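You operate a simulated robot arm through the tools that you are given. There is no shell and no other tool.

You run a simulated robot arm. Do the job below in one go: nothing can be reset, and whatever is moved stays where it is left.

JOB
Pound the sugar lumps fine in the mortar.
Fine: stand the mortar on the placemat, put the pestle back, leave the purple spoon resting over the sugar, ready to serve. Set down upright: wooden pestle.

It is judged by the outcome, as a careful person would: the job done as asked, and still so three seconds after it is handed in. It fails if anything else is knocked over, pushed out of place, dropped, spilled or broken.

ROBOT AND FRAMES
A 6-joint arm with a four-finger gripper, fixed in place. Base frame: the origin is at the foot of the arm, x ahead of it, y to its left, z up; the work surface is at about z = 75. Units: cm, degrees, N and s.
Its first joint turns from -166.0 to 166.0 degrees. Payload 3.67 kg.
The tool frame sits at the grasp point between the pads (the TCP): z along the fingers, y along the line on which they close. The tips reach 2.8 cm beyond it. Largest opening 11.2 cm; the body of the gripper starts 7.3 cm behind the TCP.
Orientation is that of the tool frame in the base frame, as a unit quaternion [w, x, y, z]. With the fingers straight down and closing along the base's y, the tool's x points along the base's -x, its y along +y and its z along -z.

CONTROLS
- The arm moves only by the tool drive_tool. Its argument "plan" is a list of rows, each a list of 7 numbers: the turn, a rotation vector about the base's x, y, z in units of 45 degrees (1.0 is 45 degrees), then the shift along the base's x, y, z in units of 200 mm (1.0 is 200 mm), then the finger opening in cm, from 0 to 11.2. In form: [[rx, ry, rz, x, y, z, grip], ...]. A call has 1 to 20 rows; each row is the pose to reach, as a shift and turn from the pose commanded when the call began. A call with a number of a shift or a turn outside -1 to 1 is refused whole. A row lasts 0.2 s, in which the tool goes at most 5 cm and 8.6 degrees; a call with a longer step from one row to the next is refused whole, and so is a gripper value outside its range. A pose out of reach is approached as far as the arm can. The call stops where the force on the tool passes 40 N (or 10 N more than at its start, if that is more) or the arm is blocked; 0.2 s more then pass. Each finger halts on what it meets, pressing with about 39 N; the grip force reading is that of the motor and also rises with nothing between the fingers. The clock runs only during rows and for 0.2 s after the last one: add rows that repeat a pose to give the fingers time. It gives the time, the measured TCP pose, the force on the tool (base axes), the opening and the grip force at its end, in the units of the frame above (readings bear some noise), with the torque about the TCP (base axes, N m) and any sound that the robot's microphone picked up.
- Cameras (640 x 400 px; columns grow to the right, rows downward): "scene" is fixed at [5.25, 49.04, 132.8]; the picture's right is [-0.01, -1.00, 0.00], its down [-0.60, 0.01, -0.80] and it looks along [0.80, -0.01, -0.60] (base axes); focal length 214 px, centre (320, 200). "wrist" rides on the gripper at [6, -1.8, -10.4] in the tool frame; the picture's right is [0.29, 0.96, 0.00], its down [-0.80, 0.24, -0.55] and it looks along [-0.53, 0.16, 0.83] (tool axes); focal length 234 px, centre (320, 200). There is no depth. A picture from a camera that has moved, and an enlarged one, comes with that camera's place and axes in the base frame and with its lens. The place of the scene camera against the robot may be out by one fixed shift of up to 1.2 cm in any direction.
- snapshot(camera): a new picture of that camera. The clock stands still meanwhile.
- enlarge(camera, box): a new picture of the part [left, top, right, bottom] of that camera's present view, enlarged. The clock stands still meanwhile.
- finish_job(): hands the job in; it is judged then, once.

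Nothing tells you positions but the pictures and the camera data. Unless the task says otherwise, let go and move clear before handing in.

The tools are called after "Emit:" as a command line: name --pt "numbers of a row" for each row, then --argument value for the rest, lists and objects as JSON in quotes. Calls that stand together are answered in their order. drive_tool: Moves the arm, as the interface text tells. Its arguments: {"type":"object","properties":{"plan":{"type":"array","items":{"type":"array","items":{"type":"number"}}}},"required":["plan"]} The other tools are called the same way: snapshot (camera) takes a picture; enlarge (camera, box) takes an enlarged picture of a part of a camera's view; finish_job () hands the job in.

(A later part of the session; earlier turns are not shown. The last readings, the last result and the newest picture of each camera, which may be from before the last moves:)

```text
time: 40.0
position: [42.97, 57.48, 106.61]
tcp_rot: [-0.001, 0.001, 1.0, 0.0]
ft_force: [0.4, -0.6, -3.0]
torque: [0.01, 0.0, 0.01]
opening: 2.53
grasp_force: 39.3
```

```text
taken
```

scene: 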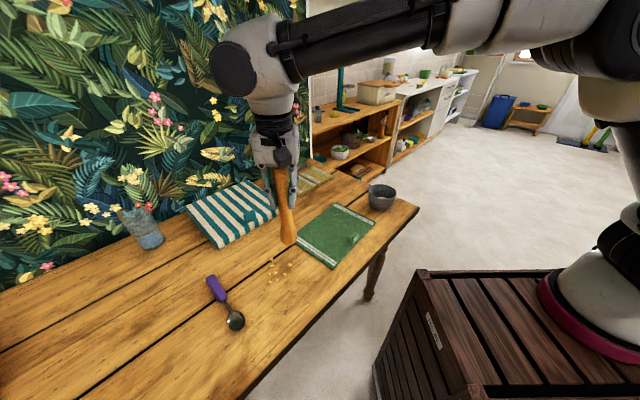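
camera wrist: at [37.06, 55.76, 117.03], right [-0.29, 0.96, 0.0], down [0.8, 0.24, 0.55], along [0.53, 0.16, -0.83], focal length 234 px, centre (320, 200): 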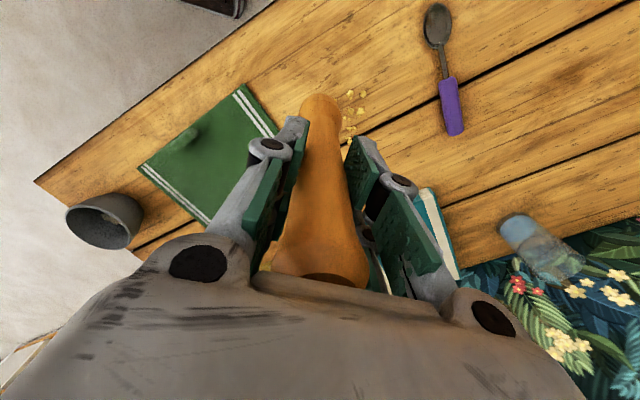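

I'm near the return spot with commanded x about 43.2. I'll shift to x 42.3 and lower to just above the table.

Emit:
drive_tool --pt "0 0 0 -0.043 0 -0.05 0" --pt "0 0 0 -0.043 0 -0.2 0" --pt "0 0 0 -0.043 0 -0.35 0" --pt "0 0 0 -0.043 0 -0.5 0" --pt "0 0 0 -0.043 0 -0.62 0" --pt "0 0 0 -0.043 0 -0.7 0" --pt "0 0 0 -0.043 0 -0.74 0" --pt "0 0 0 -0.043 0 -0.74 0"

Emit:
enlarge --camera "scene" --box '[230, 200, 350, 300]'

Emit:
enlarge --camera "wrist" --box '[260, 60, 420, 180]'

```text
time: 41.9
position: [42.28, 57.54, 91.69]
tcp_rot: [-0.001, 0.0, 1.0, -0.001]
ft_force: [-0.5, -1.1, -3.2]
torque: [0.0, 0.03, 0.01]
opening: 2.53
grasp_force: 38.8
```

```text
4.00 times, centred on (290, 250) of scene
camera zoom: at [5.25, 49.04, 132.8], right [-0.01, -1.0, 0.0], down [-0.6, 0.01, -0.8], along [0.8, -0.01, -0.6], focal length 858 px, centre (440, 0)
```

zoom: 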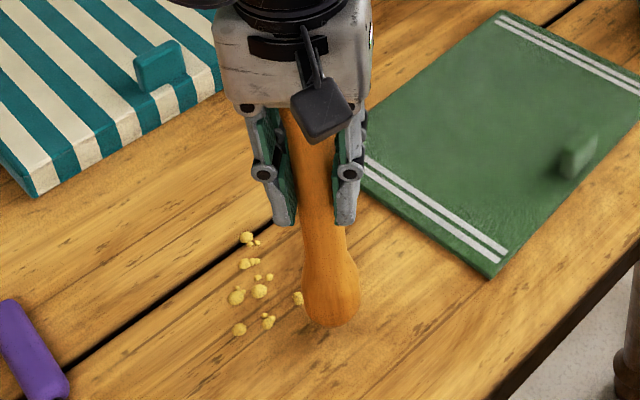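

```text
3.33 times, centred on (340, 120) of wrist
camera zoom: at [36.43, 55.74, 102.11], right [-0.29, 0.96, 0.0], down [0.8, 0.24, 0.55], along [0.53, 0.16, -0.83], focal length 781 px, centre (253, 467)
```

zoom: 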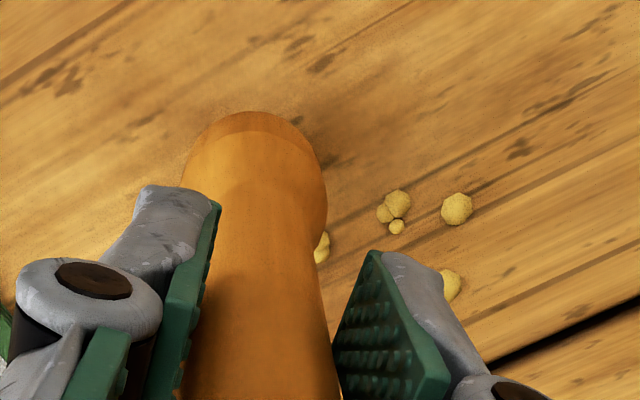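

The pestle hangs right over its old spot beside the crumbs. I'll lower in 2 mm steps until it touches.

Emit:
drive_tool --pt "0 0 0 0 0 -0.01 0" --pt "0 0 0 0 0 -0.02 0" --pt "0 0 0 0 0 -0.03 0" --pt "0 0 0 0 0 -0.04 0" --pt "0 0 0 0 0 -0.05 0" --pt "0 0 0 0 0 -0.05 0"

```text
time: 43.2
position: [42.43, 57.62, 90.67]
tcp_rot: [0.0, 0.001, 1.0, 0.0]
ft_force: [0.3, -0.2, -3.2]
torque: [0.04, 0.01, -0.02]
opening: 2.55
grasp_force: 38.8
```

No contact yet at z 90.7, so I'll keep going in 1 mm steps.

Emit:
drive_tool --pt "0 0 0 0 0 -0.005 0" --pt "0 0 0 0 0 -0.01 0" --pt "0 0 0 0 0 -0.015 0" --pt "0 0 0 0 0 -0.015 0"

```text
time: 44.2
position: [42.24, 57.69, 90.43]
tcp_rot: [-0.001, 0.001, 1.0, 0.0]
ft_force: [0.4, -1.2, -2.4]
torque: [-0.04, 0.0, -0.03]
opening: 2.54
grasp_force: 39.4
```

Emit:
drive_tool --pt "0 0 0 0 0 -0.005 0" --pt "0 0 0 0 0 -0.01 0" --pt "0 0 0 0 0 -0.01 0"

```text
time: 45.0
position: [42.36, 57.57, 90.23]
tcp_rot: [-0.001, 0.001, 1.0, 0.0]
ft_force: [0.2, 0.3, -4.6]
torque: [0.01, 0.01, 0.01]
opening: 2.53
grasp_force: 39.0
```

Still free, since the force only shows the pestle's weight. A bit lower.

Emit:
drive_tool --pt "0 0 0 0 0 -0.005 0" --pt "0 0 0 0 0 -0.01 0" --pt "0 0 0 0 0 -0.01 0"

```text
time: 45.9
position: [42.16, 57.52, 90.15]
tcp_rot: [0.0, 0.001, 1.0, 0.0]
ft_force: [-0.9, 0.4, -3.5]
torque: [0.04, -0.01, -0.01]
opening: 2.51
grasp_force: 39.1
```

Emit:
drive_tool --pt "0 0 0 0 0 -0.005 0" --pt "0 0 0 0 0 -0.01 0" --pt "0 0 0 0 0 -0.01 0"

Emit:
enlarge --camera "scene" --box '[230, 200, 350, 300]'

```text
time: 46.6
position: [42.22, 57.63, 89.95]
tcp_rot: [-0.001, 0.0, 1.0, 0.0]
ft_force: [0.2, -3.1, 9.4]
torque: [-0.44, -0.21, -0.05]
opening: 2.54
grasp_force: 38.8
```

```text
4.00 times, centred on (290, 250) of scene
camera zoom: at [5.25, 49.04, 132.8], right [-0.01, -1.0, 0.0], down [-0.6, 0.01, -0.8], along [0.8, -0.01, -0.6], focal length 858 px, centre (440, 0)
```

zoom: 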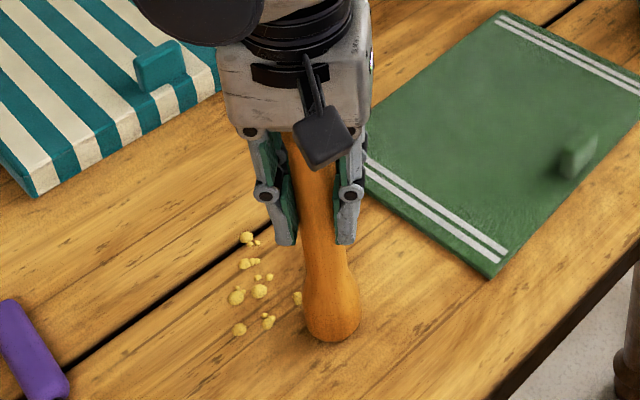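

The pestle has touched the table at 13 N, at the same height as when I grasped it. I'll release gently in small opening steps.

Emit:
drive_tool --pt "0 0 0 0 0 0 2.4" --pt "0 0 0 0 0 0 2.6" --pt "0 0 0 0 0 0 2.8" --pt "0 0 0 0 0 0 3.0" --pt "0 0 0 0 0 0 3.3" --pt "0 0 0 0 0 0 3.8" --pt "0 0 0 0 0 0 4.5" --pt "0 0 0 0 0 0 5.5" --pt "0 0 0 0 0 0 7" --pt "0 0 0 0 0 0 9" --pt "0 0 0 0 0 0 11.2" --pt "0 0 0 0 0 0 11.2"

Emit:
enlarge --camera "scene" --box '[230, 200, 350, 300]'

Emit:
snapshot --camera "wrist"

```text
time: 49.2
position: [42.18, 57.59, 89.83]
tcp_rot: [-0.001, 0.001, 1.0, 0.0]
ft_force: [0.7, 0.0, 0.2]
torque: [-0.04, 0.03, 0.01]
opening: 11.19
grasp_force: 0.1
```

```text
4.00 times, centred on (290, 250) of scene
camera zoom: at [5.25, 49.04, 132.8], right [-0.01, -1.0, 0.0], down [-0.6, 0.01, -0.8], along [0.8, -0.01, -0.6], focal length 858 px, centre (440, 0)
```

zoom: 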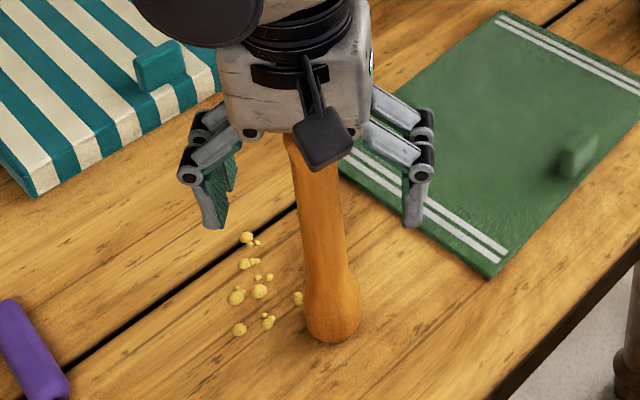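

```text
taken
camera wrist: at [36.3, 55.81, 100.24], right [-0.29, 0.96, 0.0], down [0.8, 0.24, 0.55], along [0.53, 0.16, -0.83], focal length 234 px, centre (320, 200)
```

wrist: 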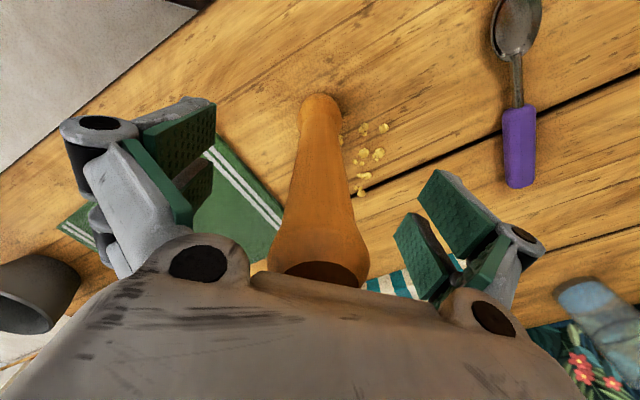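

The pestle stands upright on its old spot and the crumbs are undisturbed. I'll raise the hand clear, then examine the mortar's profile up close.

Emit:
drive_tool --pt "0 0 0 0 0 0.1 11.2" --pt "0 0 0 0 0 0.25 11.2" --pt "0 0 0 0 0 0.4 11.2" --pt "0 0 0 0 0 0.6 11.2" --pt "0 0 0 0 0 0.8 11.2" --pt "0 0 0 0 0 1.0 11.2" --pt "0 0 0 0 0 1.0 11.2"

Emit:
enlarge --camera "scene" --box '[362, 178, 402, 216]'

Emit:
enlarge --camera "scene" --box '[260, 220, 320, 295]'

Emit:
enlarge --camera "wrist" --box '[280, 60, 400, 160]'

```text
time: 50.9
position: [42.13, 57.35, 109.89]
tcp_rot: [-0.001, 0.001, 1.0, 0.0]
ft_force: [-0.5, 0.6, -0.6]
torque: [0.02, -0.01, -0.03]
opening: 11.17
grasp_force: 0.0
```

```text
10.53 times, centred on (382, 197) of scene
camera zoom: at [5.25, 49.04, 132.8], right [-0.01, -1.0, 0.0], down [-0.6, 0.01, -0.8], along [0.8, -0.01, -0.6], focal length 2258 px, centre (-333, 232)
```

zoom: 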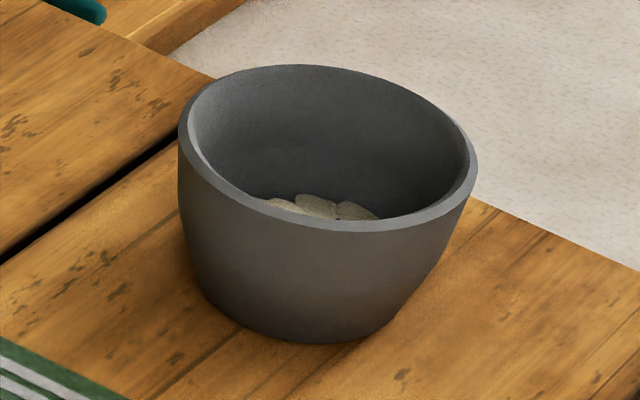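

```text
5.33 times, centred on (290, 258) of scene
camera zoom: at [5.25, 49.04, 132.8], right [-0.01, -1.0, 0.0], down [-0.6, 0.01, -0.8], along [0.8, -0.01, -0.6], focal length 1144 px, centre (480, -107)
```

zoom: 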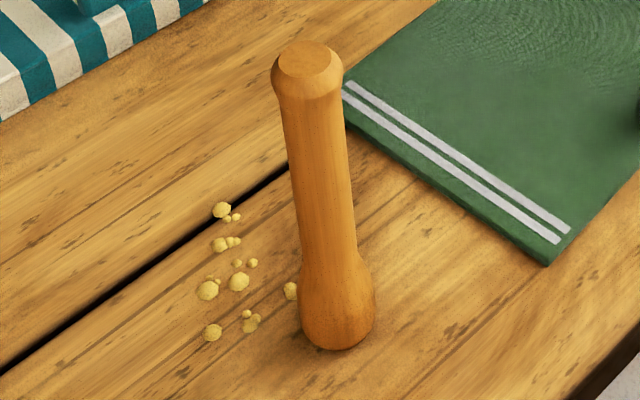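

```text
4.00 times, centred on (340, 110) of wrist
camera zoom: at [36.27, 55.61, 120.26], right [-0.29, 0.96, 0.0], down [0.8, 0.24, 0.55], along [0.53, 0.16, -0.83], focal length 937 px, centre (240, 560)
```

zoom: 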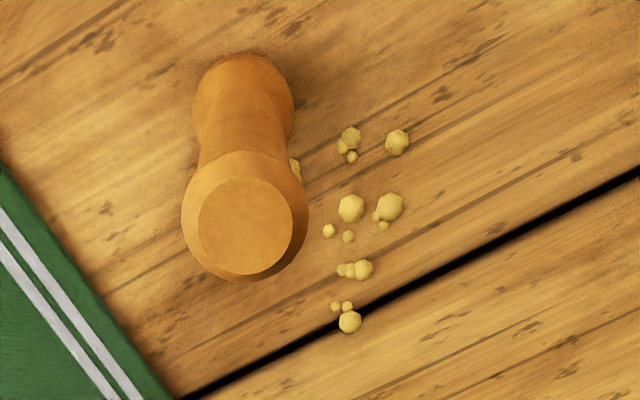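

The pestle and crumbs are as they were. The mortar's rim (about 11.5 cm) is wider than my opening, so I'll pinch its left wall with one finger inside, tilted slightly to match the wall. Moving there now.

Emit:
drive_tool --pt "0 0 0 0.1 -0.08 0 9" --pt "0 0 0 0.26 -0.22 0 7" --pt "0 0 0 0.44 -0.37 0 5" --pt "0 0 0 0.62 -0.52 0 5" --pt "0 0 0 0.78 -0.65 0 5" --pt "0 0 0 0.9 -0.75 0 5" --pt "0 0 0 0.9 -0.75 0 5"

Emit:
drive_tool --pt "-0.05 0 0 0.1 -0.08 0 5" --pt "-0.1 0 0 0.26 -0.22 -0.05 5" --pt "-0.15 0 0 0.44 -0.37 -0.15 5" --pt "-0.2 0 0 0.62 -0.52 -0.25 5" --pt "-0.222 0 0 0.78 -0.65 -0.35 5" --pt "-0.222 0 0 0.893 -0.73 -0.45 5" --pt "-0.222 0 0 0.893 -0.73 -0.5 5" --pt "-0.222 0 0 0.893 -0.73 -0.5 5"

Emit:
snapshot --camera "wrist"

Emit:
enlarge --camera "scene" --box '[320, 120, 440, 220]'

```text
time: 52.5
position: [60.28, 42.62, 110.16]
tcp_rot: [-0.001, 0.001, 1.0, 0.001]
ft_force: [0.5, 0.1, -0.3]
torque: [0.03, 0.01, 0.02]
opening: 4.98
grasp_force: 0.0
```

```text
refused: row 3 steps farther than a row can; nothing moved
```

```text
taken
camera wrist: at [54.5, 40.92, 120.59], right [-0.29, 0.96, 0.0], down [0.8, 0.24, 0.55], along [0.53, 0.16, -0.83], focal length 234 px, centre (320, 200)
```

wrist: 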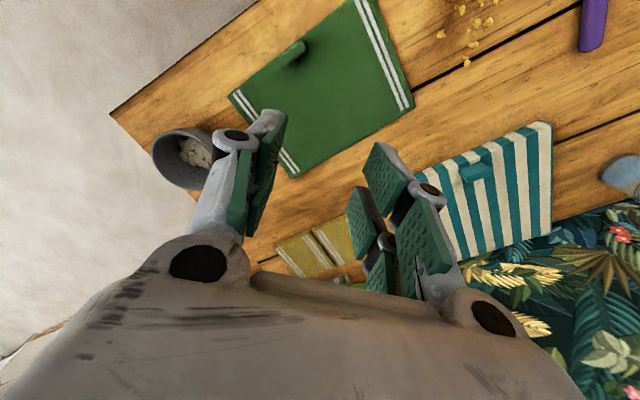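

```text
4.00 times, centred on (380, 170) of scene
camera zoom: at [5.25, 49.04, 132.8], right [-0.01, -1.0, 0.0], down [-0.6, 0.01, -0.8], along [0.8, -0.01, -0.6], focal length 858 px, centre (80, 320)
```

zoom: 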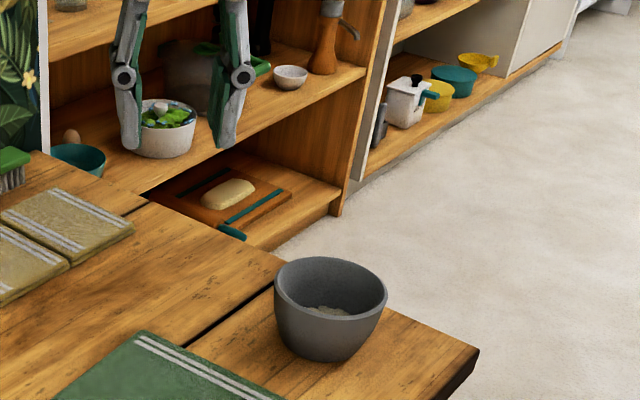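

The second move was refused because a step was too long. I'll redo it with smaller steps.

Emit:
drive_tool --pt "-0.03 0 0 0.08 -0.07 -0.02 5" --pt "-0.06 0 0 0.2 -0.17 -0.06 5" --pt "-0.09 0 0 0.34 -0.28 -0.13 5" --pt "-0.12 0 0 0.48 -0.39 -0.2 5" --pt "-0.15 0 0 0.62 -0.5 -0.28 5" --pt "-0.18 0 0 0.74 -0.6 -0.36 5" --pt "-0.21 0 0 0.84 -0.68 -0.43 5" --pt "-0.222 0 0 0.893 -0.73 -0.5 5" --pt "-0.222 0 0 0.893 -0.73 -0.505 5"

Emit:
snapshot --camera "wrist"

Emit:
enlarge --camera "scene" --box '[320, 120, 440, 220]'

```text
time: 54.5
position: [78.4, 27.94, 99.78]
tcp_rot: [0.0, 0.001, 0.996, -0.086]
ft_force: [0.1, 0.0, 0.2]
torque: [0.0, -0.01, -0.01]
opening: 5.0
grasp_force: 0.1
```

```text
taken
camera wrist: at [72.42, 28.01, 110.43], right [-0.29, 0.94, -0.17], down [0.8, 0.33, 0.5], along [0.53, 0.01, -0.85], focal length 234 px, centre (320, 200)
```

wrist: 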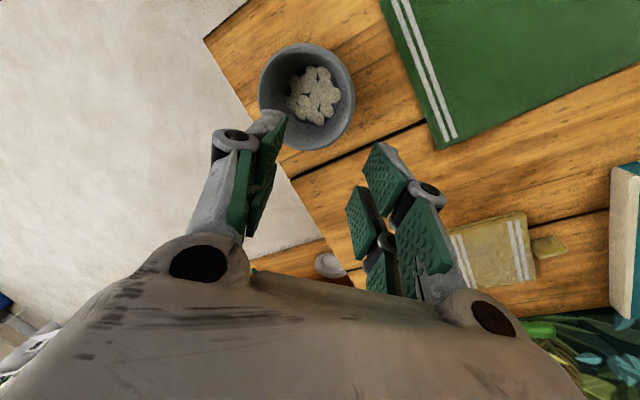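

```text
4.00 times, centred on (380, 170) of scene
camera zoom: at [5.25, 49.04, 132.8], right [-0.01, -1.0, 0.0], down [-0.6, 0.01, -0.8], along [0.8, -0.01, -0.6], focal length 858 px, centre (80, 320)
```

zoom: 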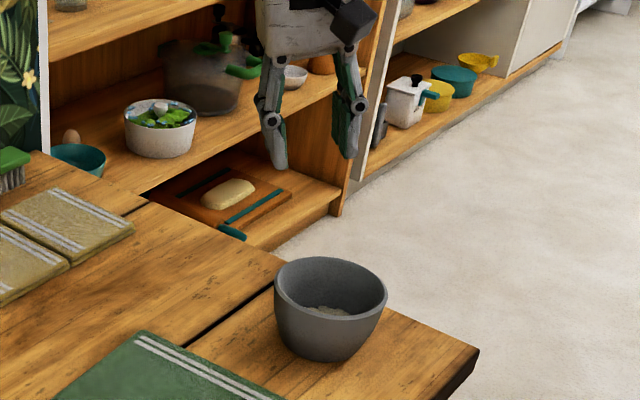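

The view matches the prediction, with the mortar rim between and below the fingers. I'll zoom in to check alignment with the left wall.

Emit:
enlarge --camera "wrist" --box '[240, 30, 400, 150]'

```text
3.33 times, centred on (320, 90) of wrist
camera zoom: at [72.42, 28.01, 110.43], right [-0.29, 0.94, -0.17], down [0.8, 0.33, 0.5], along [0.53, 0.01, -0.85], focal length 781 px, centre (320, 567)
```

zoom: 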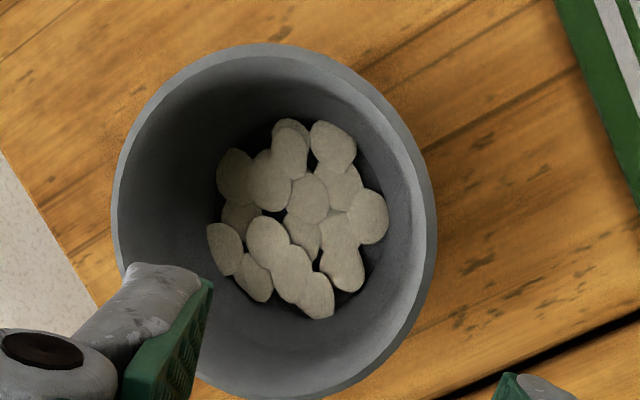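

The geometry is confirmed: mortar centre (78.2, 22.9), rim radius 5.76. I'll descend with the left wall between the fingers to TCP z 81.

Emit:
drive_tool --pt "0 0 0 0 0.01 -0.15 5" --pt "0 0 0 0 0.01 -0.32 5" --pt "0 0 0 0 0.01 -0.48 5" --pt "0 0 0 0 0.01 -0.58 5" --pt "0 0 0 0 0.01 -0.65 5" --pt "0 0 0 0 0.01 -0.72 5" --pt "0 0 0 0 0.01 -0.78 5" --pt "0 0 0 0 0.01 -0.83 5" --pt "0 0 0 0 0.01 -0.88 5" --pt "0 0 0 0 0.01 -0.92 5" --pt "0 0 0 0 0.01 -0.95 5" --pt "0 0 0 0 0.01 -0.95 5"

Emit:
snapshot --camera "wrist"

Emit:
enlarge --camera "scene" --box '[340, 150, 420, 216]'

```text
time: 57.0
position: [78.19, 28.1, 80.74]
tcp_rot: [-0.001, 0.0, 0.996, -0.088]
ft_force: [-0.5, 0.3, 0.2]
torque: [-0.01, 0.02, 0.01]
opening: 4.99
grasp_force: 0.0
```

```text
taken
camera wrist: at [72.27, 28.15, 91.18], right [-0.29, 0.94, -0.17], down [0.8, 0.33, 0.5], along [0.53, 0.01, -0.85], focal length 234 px, centre (320, 200)
```

wrist: 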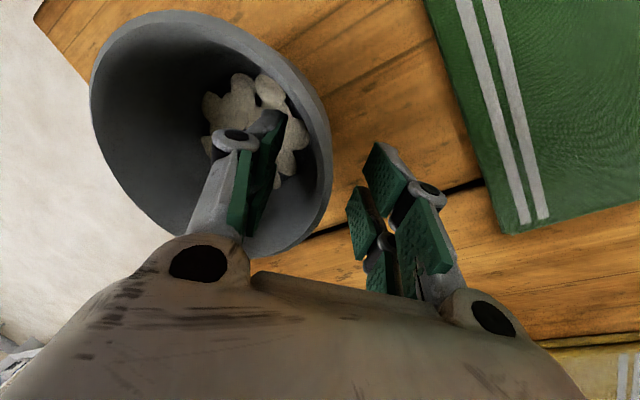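

```text
6.06 times, centred on (380, 183) of scene
camera zoom: at [5.25, 49.04, 132.8], right [-0.01, -1.0, 0.0], down [-0.6, 0.01, -0.8], along [0.8, -0.01, -0.6], focal length 1300 px, centre (-44, 303)
```

zoom: 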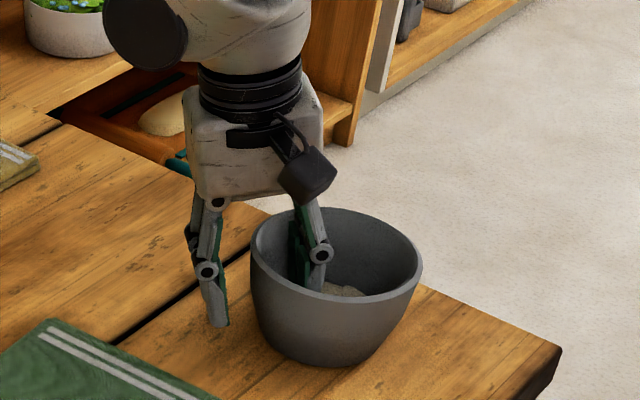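

One finger is inside and one outside the left wall. I'll close slowly on the wall.

Emit:
drive_tool --pt "0 0 0 0 0 0 4" --pt "0 0 0 0 0 0 3.2" --pt "0 0 0 0 0 0 2.6" --pt "0 0 0 0 0 0 2.1" --pt "0 0 0 0 0 0 1.7" --pt "0 0 0 0 0 0 1.3" --pt "0 0 0 0 0 0 1.0" --pt "0 0 0 0 0 0 0.7" --pt "0 0 0 0 0 0 0.4" --pt "0 0 0 0 0 0 0" --pt "0 0 0 0 0 0 0" --pt "0 0 0 0 0 0 0"

Emit:
snapshot --camera "wrist"

Emit:
enlarge --camera "scene" --box '[340, 150, 420, 216]'

```text
time: 59.6
position: [78.14, 27.98, 80.76]
tcp_rot: [0.0, 0.0, 0.996, -0.088]
ft_force: [4.5, -10.1, 11.4]
torque: [-0.55, -0.03, 0.16]
opening: 1.67
grasp_force: 39.0
```

```text
taken
camera wrist: at [72.27, 28.11, 91.24], right [-0.29, 0.94, -0.17], down [0.8, 0.33, 0.5], along [0.53, 0.01, -0.85], focal length 234 px, centre (320, 200)
```

wrist: 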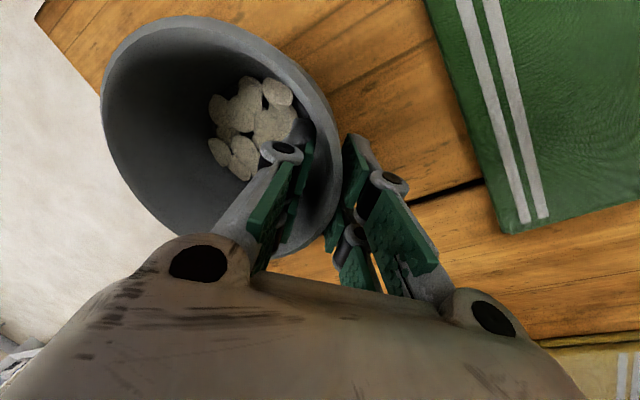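

```text
6.06 times, centred on (380, 183) of scene
camera zoom: at [5.25, 49.04, 132.8], right [-0.01, -1.0, 0.0], down [-0.6, 0.01, -0.8], along [0.8, -0.01, -0.6], focal length 1300 px, centre (-44, 303)
```

zoom: 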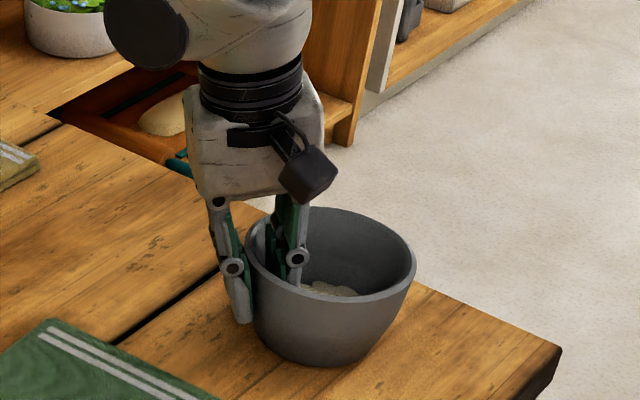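

The wall slopes more than my tilt: the opening stopped at 1.67 cm with side load. I'll open again rather than lift this way, then re-grip with a better-matched tilt.

Emit:
drive_tool --pt "0 0 0 0 0 0 1.9" --pt "0 0 0 0 0 0 2.3" --pt "0 0 0 0 0 0 3" --pt "0 0 0 0 0 0 4" --pt "0 0 0 0 0 0 5" --pt "0 0 0 0 0 0 5"

Emit:
enlarge --camera "scene" --box '[340, 150, 420, 216]'

Emit:
enlarge --camera "wrist" --box '[80, 0, 400, 240]'

```text
time: 61.0
position: [78.09, 28.09, 80.63]
tcp_rot: [-0.002, 0.002, 0.996, -0.087]
ft_force: [-0.6, -0.3, 0.9]
torque: [0.01, 0.01, 0.01]
opening: 5.0
grasp_force: 0.2
```

```text
6.06 times, centred on (380, 183) of scene
camera zoom: at [5.25, 49.04, 132.8], right [-0.01, -1.0, 0.0], down [-0.6, 0.01, -0.8], along [0.8, -0.01, -0.6], focal length 1300 px, centre (-44, 303)
```

zoom: 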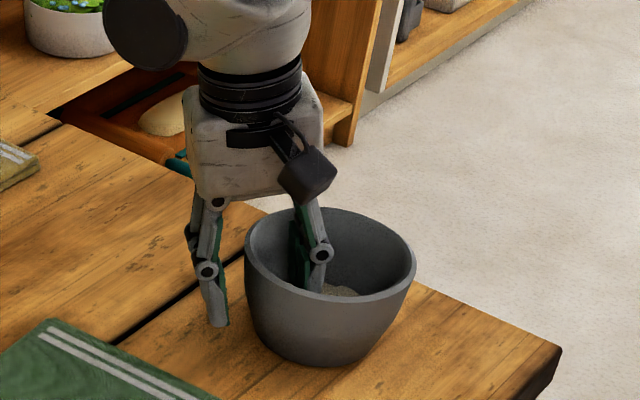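

```text
1.67 times, centred on (240, 120) of wrist
camera zoom: at [72.27, 28.15, 91.2], right [-0.29, 0.94, -0.17], down [0.8, 0.33, 0.5], along [0.53, 0.01, -0.85], focal length 390 px, centre (453, 333)
```

zoom: 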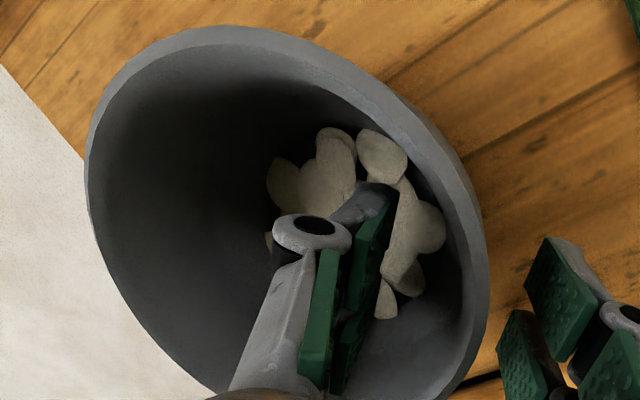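

The mortar settled level again, nudged about 3 mm to the left. I'll raise out of it, add 9° of tilt and recheck.

Emit:
drive_tool --pt "0 0 0 0 0 0.06 5" --pt "0 0 0 0 0 0.15 5" --pt "0 0 0 0 0 0.3 5" --pt "0 0 0 0 0 0.45 5" --pt "-0.05 0 0 0 0.015 0.6 5" --pt "-0.1 0 0 0 0.015 0.75 5" --pt "-0.15 0 0 0 0.015 0.85 5" --pt "-0.2 0 0 0 0.015 0.9 5" --pt "-0.2 0 0 0 0.015 0.9 5"

Emit:
enlarge --camera "wrist" --box '[200, 30, 400, 180]'

Emit:
enlarge --camera "scene" --box '[362, 178, 402, 216]'

```text
time: 63.0
position: [78.23, 28.4, 98.67]
tcp_rot: [-0.001, 0.001, 0.986, -0.165]
ft_force: [-0.1, 0.1, 0.5]
torque: [0.0, -0.01, 0.0]
opening: 4.96
grasp_force: 0.1
```

```text
2.67 times, centred on (300, 105) of wrist
camera zoom: at [72.3, 30.12, 109.13], right [-0.29, 0.91, -0.31], down [0.8, 0.41, 0.44], along [0.53, -0.12, -0.84], focal length 624 px, centre (373, 453)
```

zoom: 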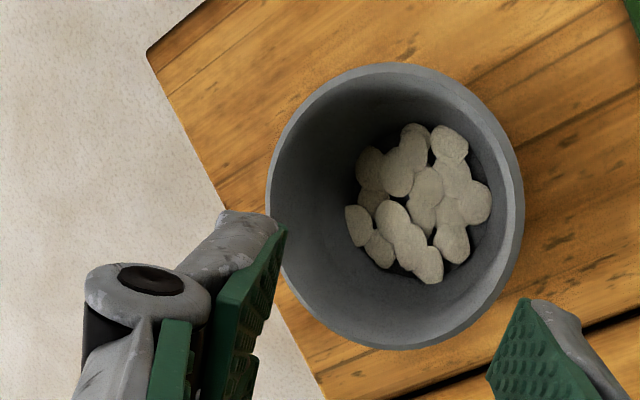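

```text
10.53 times, centred on (382, 197) of scene
camera zoom: at [5.25, 49.04, 132.8], right [-0.01, -1.0, 0.0], down [-0.6, 0.01, -0.8], along [0.8, -0.01, -0.6], focal length 2258 px, centre (-333, 232)
```

zoom: 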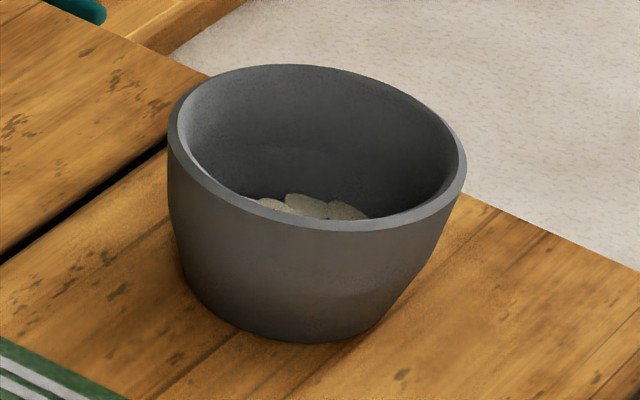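

The mortar now sits at about (78.2, 23.35) and level. The inner wall slopes about 23°, so I'll tilt 4° more and come down around the wall again.

Emit:
drive_tool --pt "-0.045 0 0 0 0.007 -0.08 5" --pt "-0.089 0 0 0 0.007 -0.22 5" --pt "-0.089 0 0 0 0.007 -0.36 5" --pt "-0.089 0 0 0 0.007 -0.48 5" --pt "-0.089 0 0 0 0.007 -0.56 5" --pt "-0.089 0 0 0 0.007 -0.63 5" --pt "-0.089 0 0 0 0.007 -0.7 5" --pt "-0.089 0 0 0 0.007 -0.76 5" --pt "-0.089 0 0 0 0.007 -0.81 5" --pt "-0.089 0 0 0 0.007 -0.85 5" --pt "-0.089 0 0 0 0.007 -0.885 5" --pt "-0.089 0 0 0 0.007 -0.885 5"

Emit:
snapshot --camera "wrist"

Emit:
enlarge --camera "scene" --box '[350, 160, 410, 216]'

```text
time: 65.7
position: [78.04, 28.47, 81.06]
tcp_rot: [-0.001, 0.001, 0.98, -0.199]
ft_force: [0.0, 0.9, 0.7]
torque: [-0.01, 0.0, 0.03]
opening: 5.01
grasp_force: 0.0
```

```text
taken
camera wrist: at [72.17, 31.05, 91.27], right [-0.29, 0.88, -0.37], down [0.8, 0.44, 0.42], along [0.53, -0.18, -0.83], focal length 234 px, centre (320, 200)
```

wrist: 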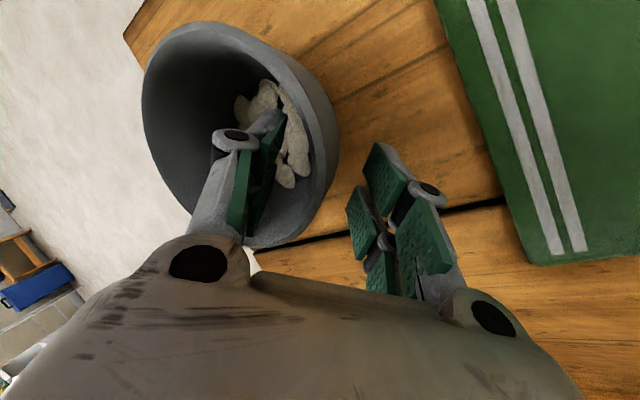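

```text
7.14 times, centred on (380, 188) of scene
camera zoom: at [5.25, 49.04, 132.8], right [-0.01, -1.0, 0.0], down [-0.6, 0.01, -0.8], along [0.8, -0.01, -0.6], focal length 1532 px, centre (-109, 286)
```

zoom: 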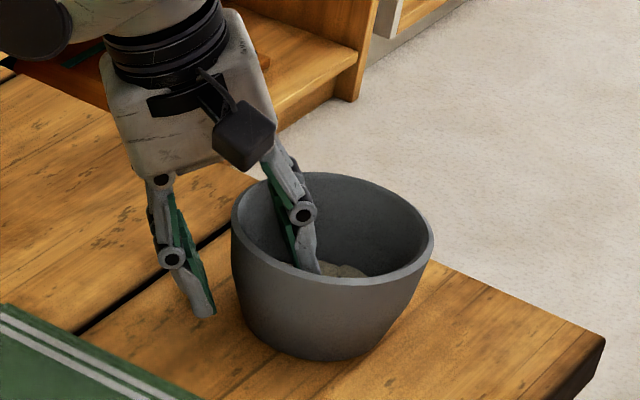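

The fingers now run nearly parallel to the wall. I'll close slowly again.

Emit:
drive_tool --pt "0 0 0 0 0 0 4" --pt "0 0 0 0 0 0 3.2" --pt "0 0 0 0 0 0 2.6" --pt "0 0 0 0 0 0 2.1" --pt "0 0 0 0 0 0 1.7" --pt "0 0 0 0 0 0 1.4" --pt "0 0 0 0 0 0 1.2" --pt "0 0 0 0 0 0 1.0" --pt "0 0 0 0 0 0 0.8" --pt "0 0 0 0 0 0 0.4" --pt "0 0 0 0 0 0 0" --pt "0 0 0 0 0 0 0"

Emit:
snapshot --camera "wrist"

Emit:
enlarge --camera "scene" --box '[350, 160, 410, 216]'

```text
time: 68.2
position: [78.05, 28.59, 81.09]
tcp_rot: [-0.001, 0.001, 0.98, -0.199]
ft_force: [0.4, -0.6, -10.8]
torque: [0.56, 0.02, -0.01]
opening: 1.55
grasp_force: 39.1
```

```text
taken
camera wrist: at [72.19, 31.06, 91.26], right [-0.29, 0.88, -0.37], down [0.8, 0.44, 0.42], along [0.53, -0.18, -0.83], focal length 234 px, centre (320, 200)
```

wrist: 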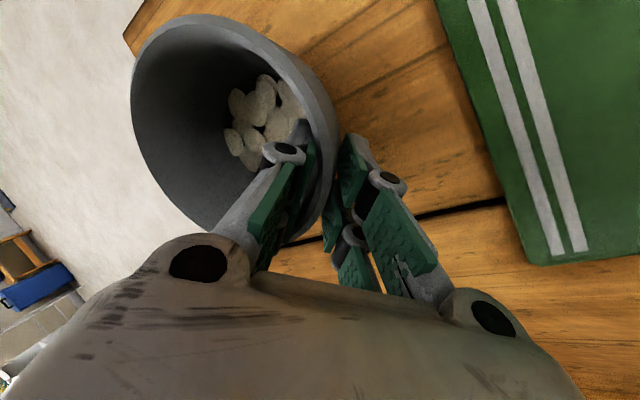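

```text
7.14 times, centred on (380, 188) of scene
camera zoom: at [5.25, 49.04, 132.8], right [-0.01, -1.0, 0.0], down [-0.6, 0.01, -0.8], along [0.8, -0.01, -0.6], focal length 1532 px, centre (-109, 286)
```

zoom: 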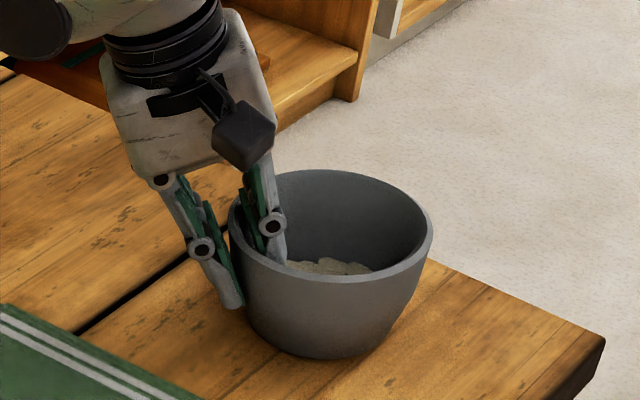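

The grip now carries the mortar's full weight (about 10.8 N) and looks near level. I'll lift a little and check that it stays stable.

Emit:
drive_tool --pt "0 0 0 0 0 0.01 0" --pt "0 0 0 0 0 0.02 0" --pt "0 0 0 0 0 0.035 0" --pt "0 0 0 0 0 0.05 0" --pt "0 0 0 0 0 0.065 0" --pt "0 0 0 0 0 0.075 0" --pt "0 0 0 0 0 0.075 0"

Emit:
enlarge --camera "scene" --box '[350, 160, 410, 216]'

Emit:
snapshot --camera "wrist"

```text
time: 69.8
position: [78.2, 28.48, 82.6]
tcp_rot: [-0.001, 0.001, 0.98, -0.199]
ft_force: [-0.7, -0.4, -10.6]
torque: [0.59, 0.0, 0.04]
opening: 1.52
grasp_force: 38.7
```

```text
7.14 times, centred on (380, 188) of scene
camera zoom: at [5.25, 49.04, 132.8], right [-0.01, -1.0, 0.0], down [-0.6, 0.01, -0.8], along [0.8, -0.01, -0.6], focal length 1532 px, centre (-109, 286)
```

zoom: 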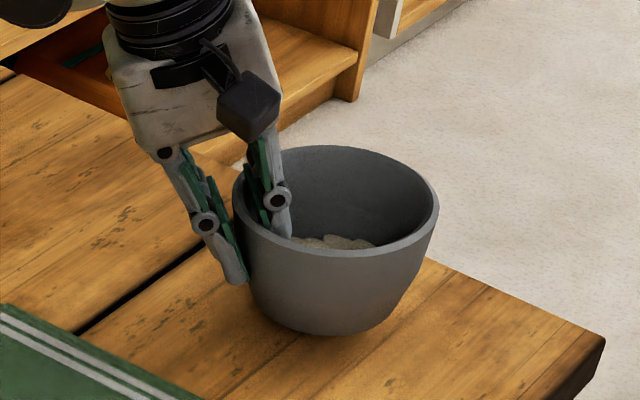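

```text
taken
camera wrist: at [72.38, 30.99, 92.87], right [-0.29, 0.88, -0.37], down [0.8, 0.44, 0.41], along [0.53, -0.18, -0.83], focal length 234 px, centre (320, 200)
```

wrist: 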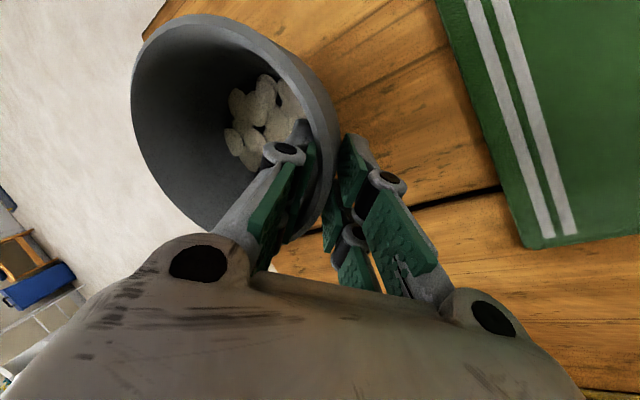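

The mortar is stable in the grip but tilted about 5° with its right side up. I'll level it by turning the tool back 5° while lifting higher.

Emit:
drive_tool --pt "0.01 0 0 0 0 0.02 0" --pt "0.03 0 0 0 0 0.07 0" --pt "0.05 0 0 0 0 0.13 0" --pt "0.07 0 0 0 0 0.2 0" --pt "0.09 0 0 0 0 0.27 0" --pt "0.105 0 0 0 0 0.34 0" --pt "0.115 0 0 0 0 0.4 0" --pt "0.115 0 0 0 0 0.45 0" --pt "0.115 0 0 0 0 0.48 0" --pt "0.115 0 0 0 0 0.48 0"

Emit:
enlarge --camera "scene" --box '[340, 130, 420, 200]'

Emit:
snapshot --camera "wrist"

```text
time: 72.0
position: [78.2, 28.66, 92.27]
tcp_rot: [-0.002, 0.001, 0.988, -0.155]
ft_force: [0.4, -0.8, -10.4]
torque: [0.52, 0.0, 0.0]
opening: 1.51
grasp_force: 38.9
```

```text
5.71 times, centred on (380, 165) of scene
camera zoom: at [5.25, 49.04, 132.8], right [-0.01, -1.0, 0.0], down [-0.6, 0.01, -0.8], along [0.8, -0.01, -0.6], focal length 1226 px, centre (-23, 400)
```

zoom: 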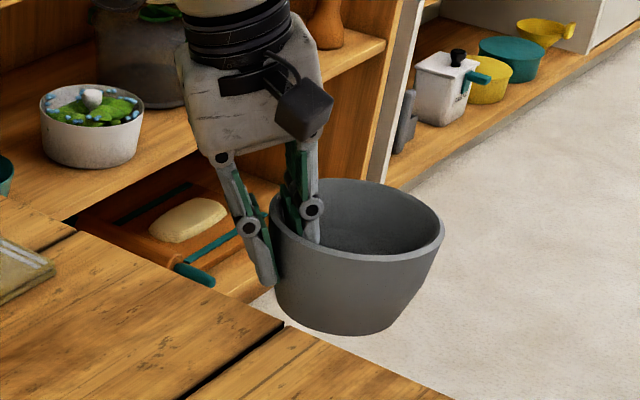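

```text
taken
camera wrist: at [72.31, 30.1, 102.68], right [-0.29, 0.91, -0.29], down [0.8, 0.4, 0.45], along [0.53, -0.1, -0.84], focal length 234 px, centre (320, 200)
```

wrist: 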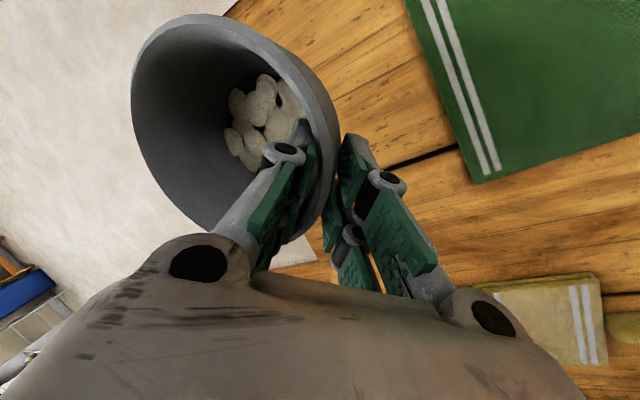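

The mortar is now level at good height with a steady load. I'll carry it over to the placemat.

Emit:
drive_tool --pt "0 0 0 -0.02 0.03 0 0" --pt "0 0 0 -0.07 0.1 0 0" --pt "0 0 0 -0.14 0.19 0 0" --pt "0 0 0 -0.21 0.29 0 0" --pt "0 0 0 -0.29 0.4 0 0" --pt "0 0 0 -0.37 0.51 0 0" --pt "0 0 0 -0.45 0.62 0 0" --pt "0 0 0 -0.53 0.73 0 0" --pt "0 0 0 -0.6 0.82 0 0" --pt "0 0 0 -0.66 0.91 0 0" --pt "0 0 0 -0.7 0.96 0 0" --pt "0 0 0 -0.72 0.99 0 0" --pt "0 0 0 -0.72 0.99 0 0"

Emit:
snapshot --camera "scene"

Emit:
snapshot --camera "wrist"

```text
time: 74.8
position: [63.85, 48.31, 92.21]
tcp_rot: [0.0, 0.001, 0.988, -0.156]
ft_force: [0.2, -0.8, -10.4]
torque: [0.58, 0.01, 0.01]
opening: 1.48
grasp_force: 39.2
```

```text
taken
```

scene: 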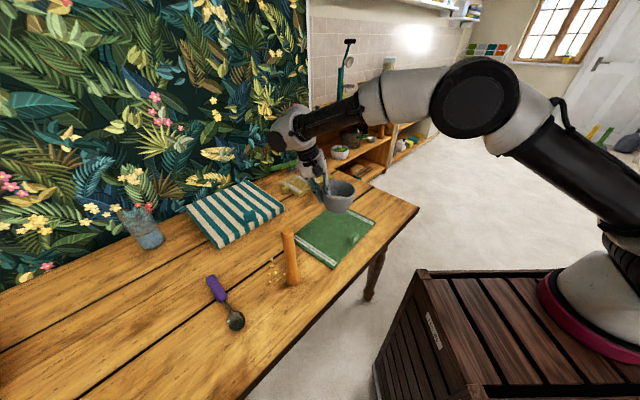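

```text
taken
camera wrist: at [57.94, 49.85, 102.73], right [-0.29, 0.91, -0.29], down [0.8, 0.4, 0.45], along [0.53, -0.1, -0.84], focal length 234 px, centre (320, 200)
```

wrist: 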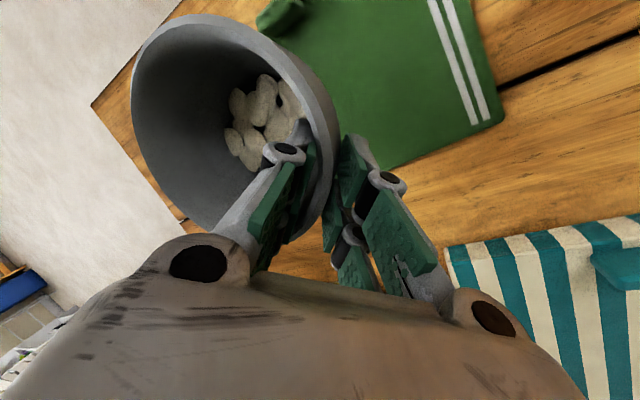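

The mortar is over the mat. I'll centre it with a small shift and lower to just above the mat surface.

Emit:
drive_tool --pt "0 0 0 -0.02 0.03 -0.02 0" --pt "0 0 0 -0.045 0.06 -0.08 0" --pt "0 0 0 -0.045 0.06 -0.15 0" --pt "0 0 0 -0.045 0.06 -0.22 0" --pt "0 0 0 -0.045 0.06 -0.29 0" --pt "0 0 0 -0.045 0.06 -0.35 0" --pt "0 0 0 -0.045 0.06 -0.4 0" --pt "0 0 0 -0.045 0.06 -0.43 0" --pt "0 0 0 -0.045 0.06 -0.43 0"

Emit:
enlarge --camera "scene" --box '[280, 160, 400, 280]'

Emit:
snapshot --camera "wrist"

```text
time: 76.8
position: [63.04, 49.42, 83.56]
tcp_rot: [-0.001, 0.001, 0.988, -0.155]
ft_force: [-0.2, 0.1, -11.4]
torque: [0.57, 0.0, 0.01]
opening: 1.52
grasp_force: 38.9
```

```text
3.33 times, centred on (340, 220) of scene
camera zoom: at [5.25, 49.04, 132.8], right [-0.01, -1.0, 0.0], down [-0.6, 0.01, -0.8], along [0.8, -0.01, -0.6], focal length 715 px, centre (253, 133)
```

zoom: 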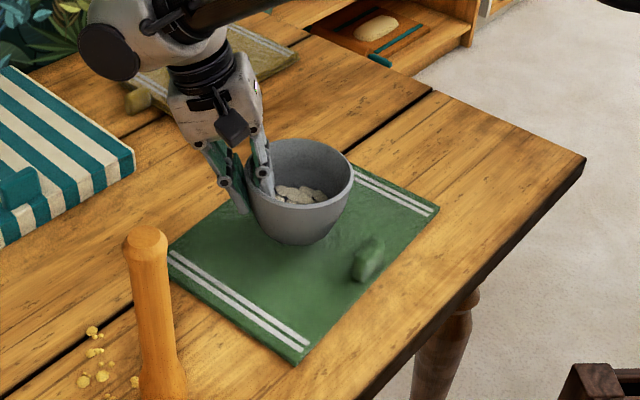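

```text
taken
camera wrist: at [57.07, 51.09, 93.93], right [-0.29, 0.91, -0.29], down [0.8, 0.4, 0.45], along [0.53, -0.1, -0.84], focal length 234 px, centre (320, 200)
```

wrist: 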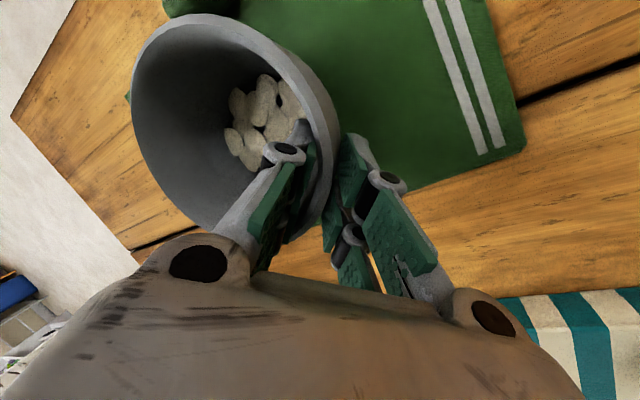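

The mortar hovers over the mat's centre, clear of the tag. Now slow steps down to contact.

Emit:
drive_tool --pt "0 0 0 0 0 -0.01 0" --pt "0 0 0 0 0 -0.02 0" --pt "0 0 0 0 0 -0.03 0" --pt "0 0 0 0 0 -0.04 0" --pt "0 0 0 0 0 -0.05 0" --pt "0 0 0 0 0 -0.05 0"

Emit:
enlarge --camera "scene" --box '[310, 180, 370, 240]'

```text
time: 78.2
position: [62.79, 49.77, 82.53]
tcp_rot: [0.0, 0.001, 0.988, -0.156]
ft_force: [0.1, -0.3, -11.5]
torque: [0.56, -0.04, -0.01]
opening: 1.53
grasp_force: 39.2
```

```text
6.67 times, centred on (340, 210) of scene
camera zoom: at [5.25, 49.04, 132.8], right [-0.01, -1.0, 0.0], down [-0.6, 0.01, -0.8], along [0.8, -0.01, -0.6], focal length 1430 px, centre (187, 133)
```

zoom: 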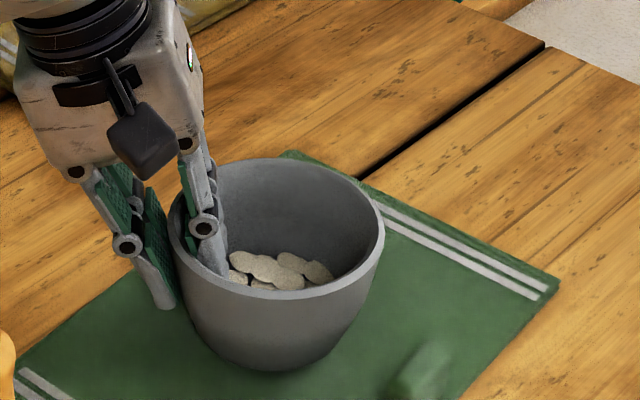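

Still hanging free. I'll continue in 1–2 mm steps.

Emit:
drive_tool --pt "0 0 0 0 0 -0.01 0" --pt "0 0 0 0 0 -0.02 0" --pt "0 0 0 0 0 -0.03 0" --pt "0 0 0 0 0 -0.03 0"

```text
time: 79.2
position: [62.85, 49.5, 81.9]
tcp_rot: [-0.001, 0.0, 0.988, -0.155]
ft_force: [-0.5, -0.5, -7.3]
torque: [0.26, 0.01, -0.07]
opening: 1.54
grasp_force: 39.1
```

The far edge of the base touches first, so I'll level by turning slightly while easing down.

Emit:
drive_tool --pt "-0.014 0 0 0 0 -0.005 0" --pt "-0.028 0 0 0 0 -0.01 0" --pt "-0.028 0 0 0 0 -0.01 0"

Emit:
enlarge --camera "scene" --box '[310, 180, 370, 240]'

```text
time: 80.0
position: [62.79, 49.72, 82.01]
tcp_rot: [0.0, 0.0, 0.986, -0.165]
ft_force: [4.2, 7.0, 5.2]
torque: [0.68, -0.38, 0.12]
opening: 1.53
grasp_force: 38.8
```

```text
6.67 times, centred on (340, 210) of scene
camera zoom: at [5.25, 49.04, 132.8], right [-0.01, -1.0, 0.0], down [-0.6, 0.01, -0.8], along [0.8, -0.01, -0.6], focal length 1430 px, centre (187, 133)
```

zoom: 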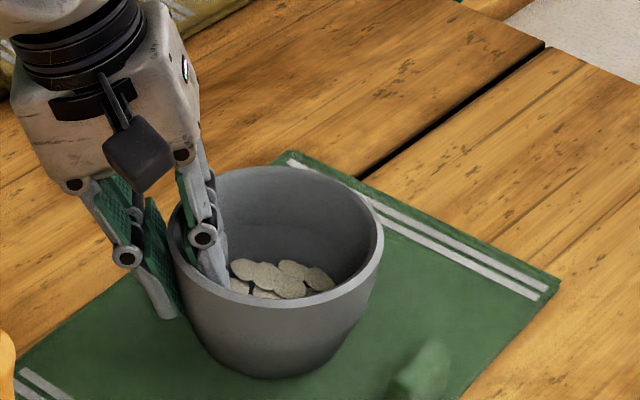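

The mortar is now pressed flat on the mat. I'll open the fingers slowly.

Emit:
drive_tool --pt "0 0 0 0 0 0 1.4" --pt "0 0 0 0 0 0 1.6" --pt "0 0 0 0 0 0 1.8" --pt "0 0 0 0 0 0 2.1" --pt "0 0 0 0 0 0 2.5" --pt "0 0 0 0 0 0 3.0" --pt "0 0 0 0 0 0 3.6" --pt "0 0 0 0 0 0 4.3" --pt "0 0 0 0 0 0 5" --pt "0 0 0 0 0 0 5"

Emit:
enlarge --camera "scene" --box '[310, 180, 370, 240]'

Emit:
snapshot --camera "wrist"

```text
time: 82.2
position: [62.87, 49.63, 81.8]
tcp_rot: [-0.001, 0.001, 0.986, -0.166]
ft_force: [0.0, -1.6, -0.8]
torque: [0.01, -0.05, -0.03]
opening: 5.01
grasp_force: 0.0
```

```text
6.67 times, centred on (340, 210) of scene
camera zoom: at [5.25, 49.04, 132.8], right [-0.01, -1.0, 0.0], down [-0.6, 0.01, -0.8], along [0.8, -0.01, -0.6], focal length 1430 px, centre (187, 133)
```

zoom: 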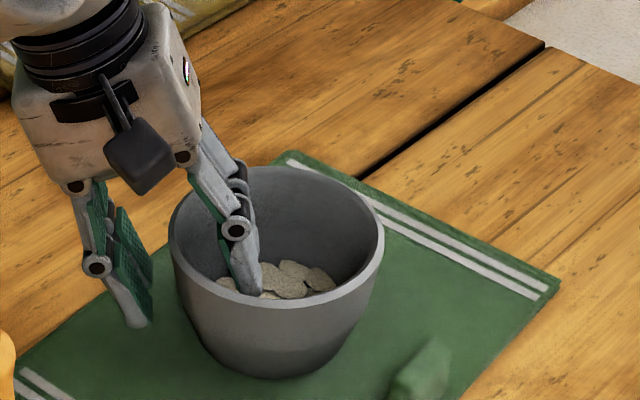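

```text
taken
camera wrist: at [56.93, 51.31, 92.15], right [-0.29, 0.91, -0.31], down [0.8, 0.41, 0.44], along [0.53, -0.12, -0.84], focal length 234 px, centre (320, 200)
```

wrist: 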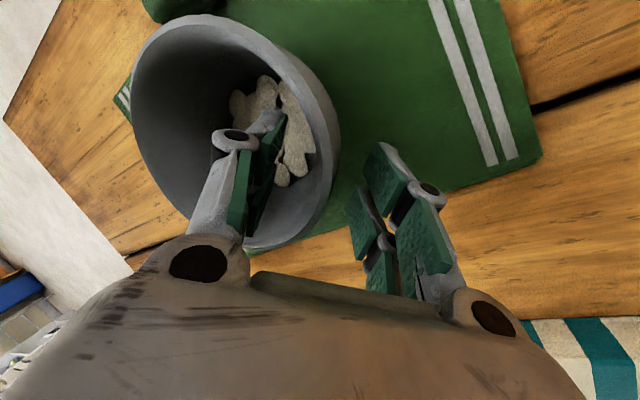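

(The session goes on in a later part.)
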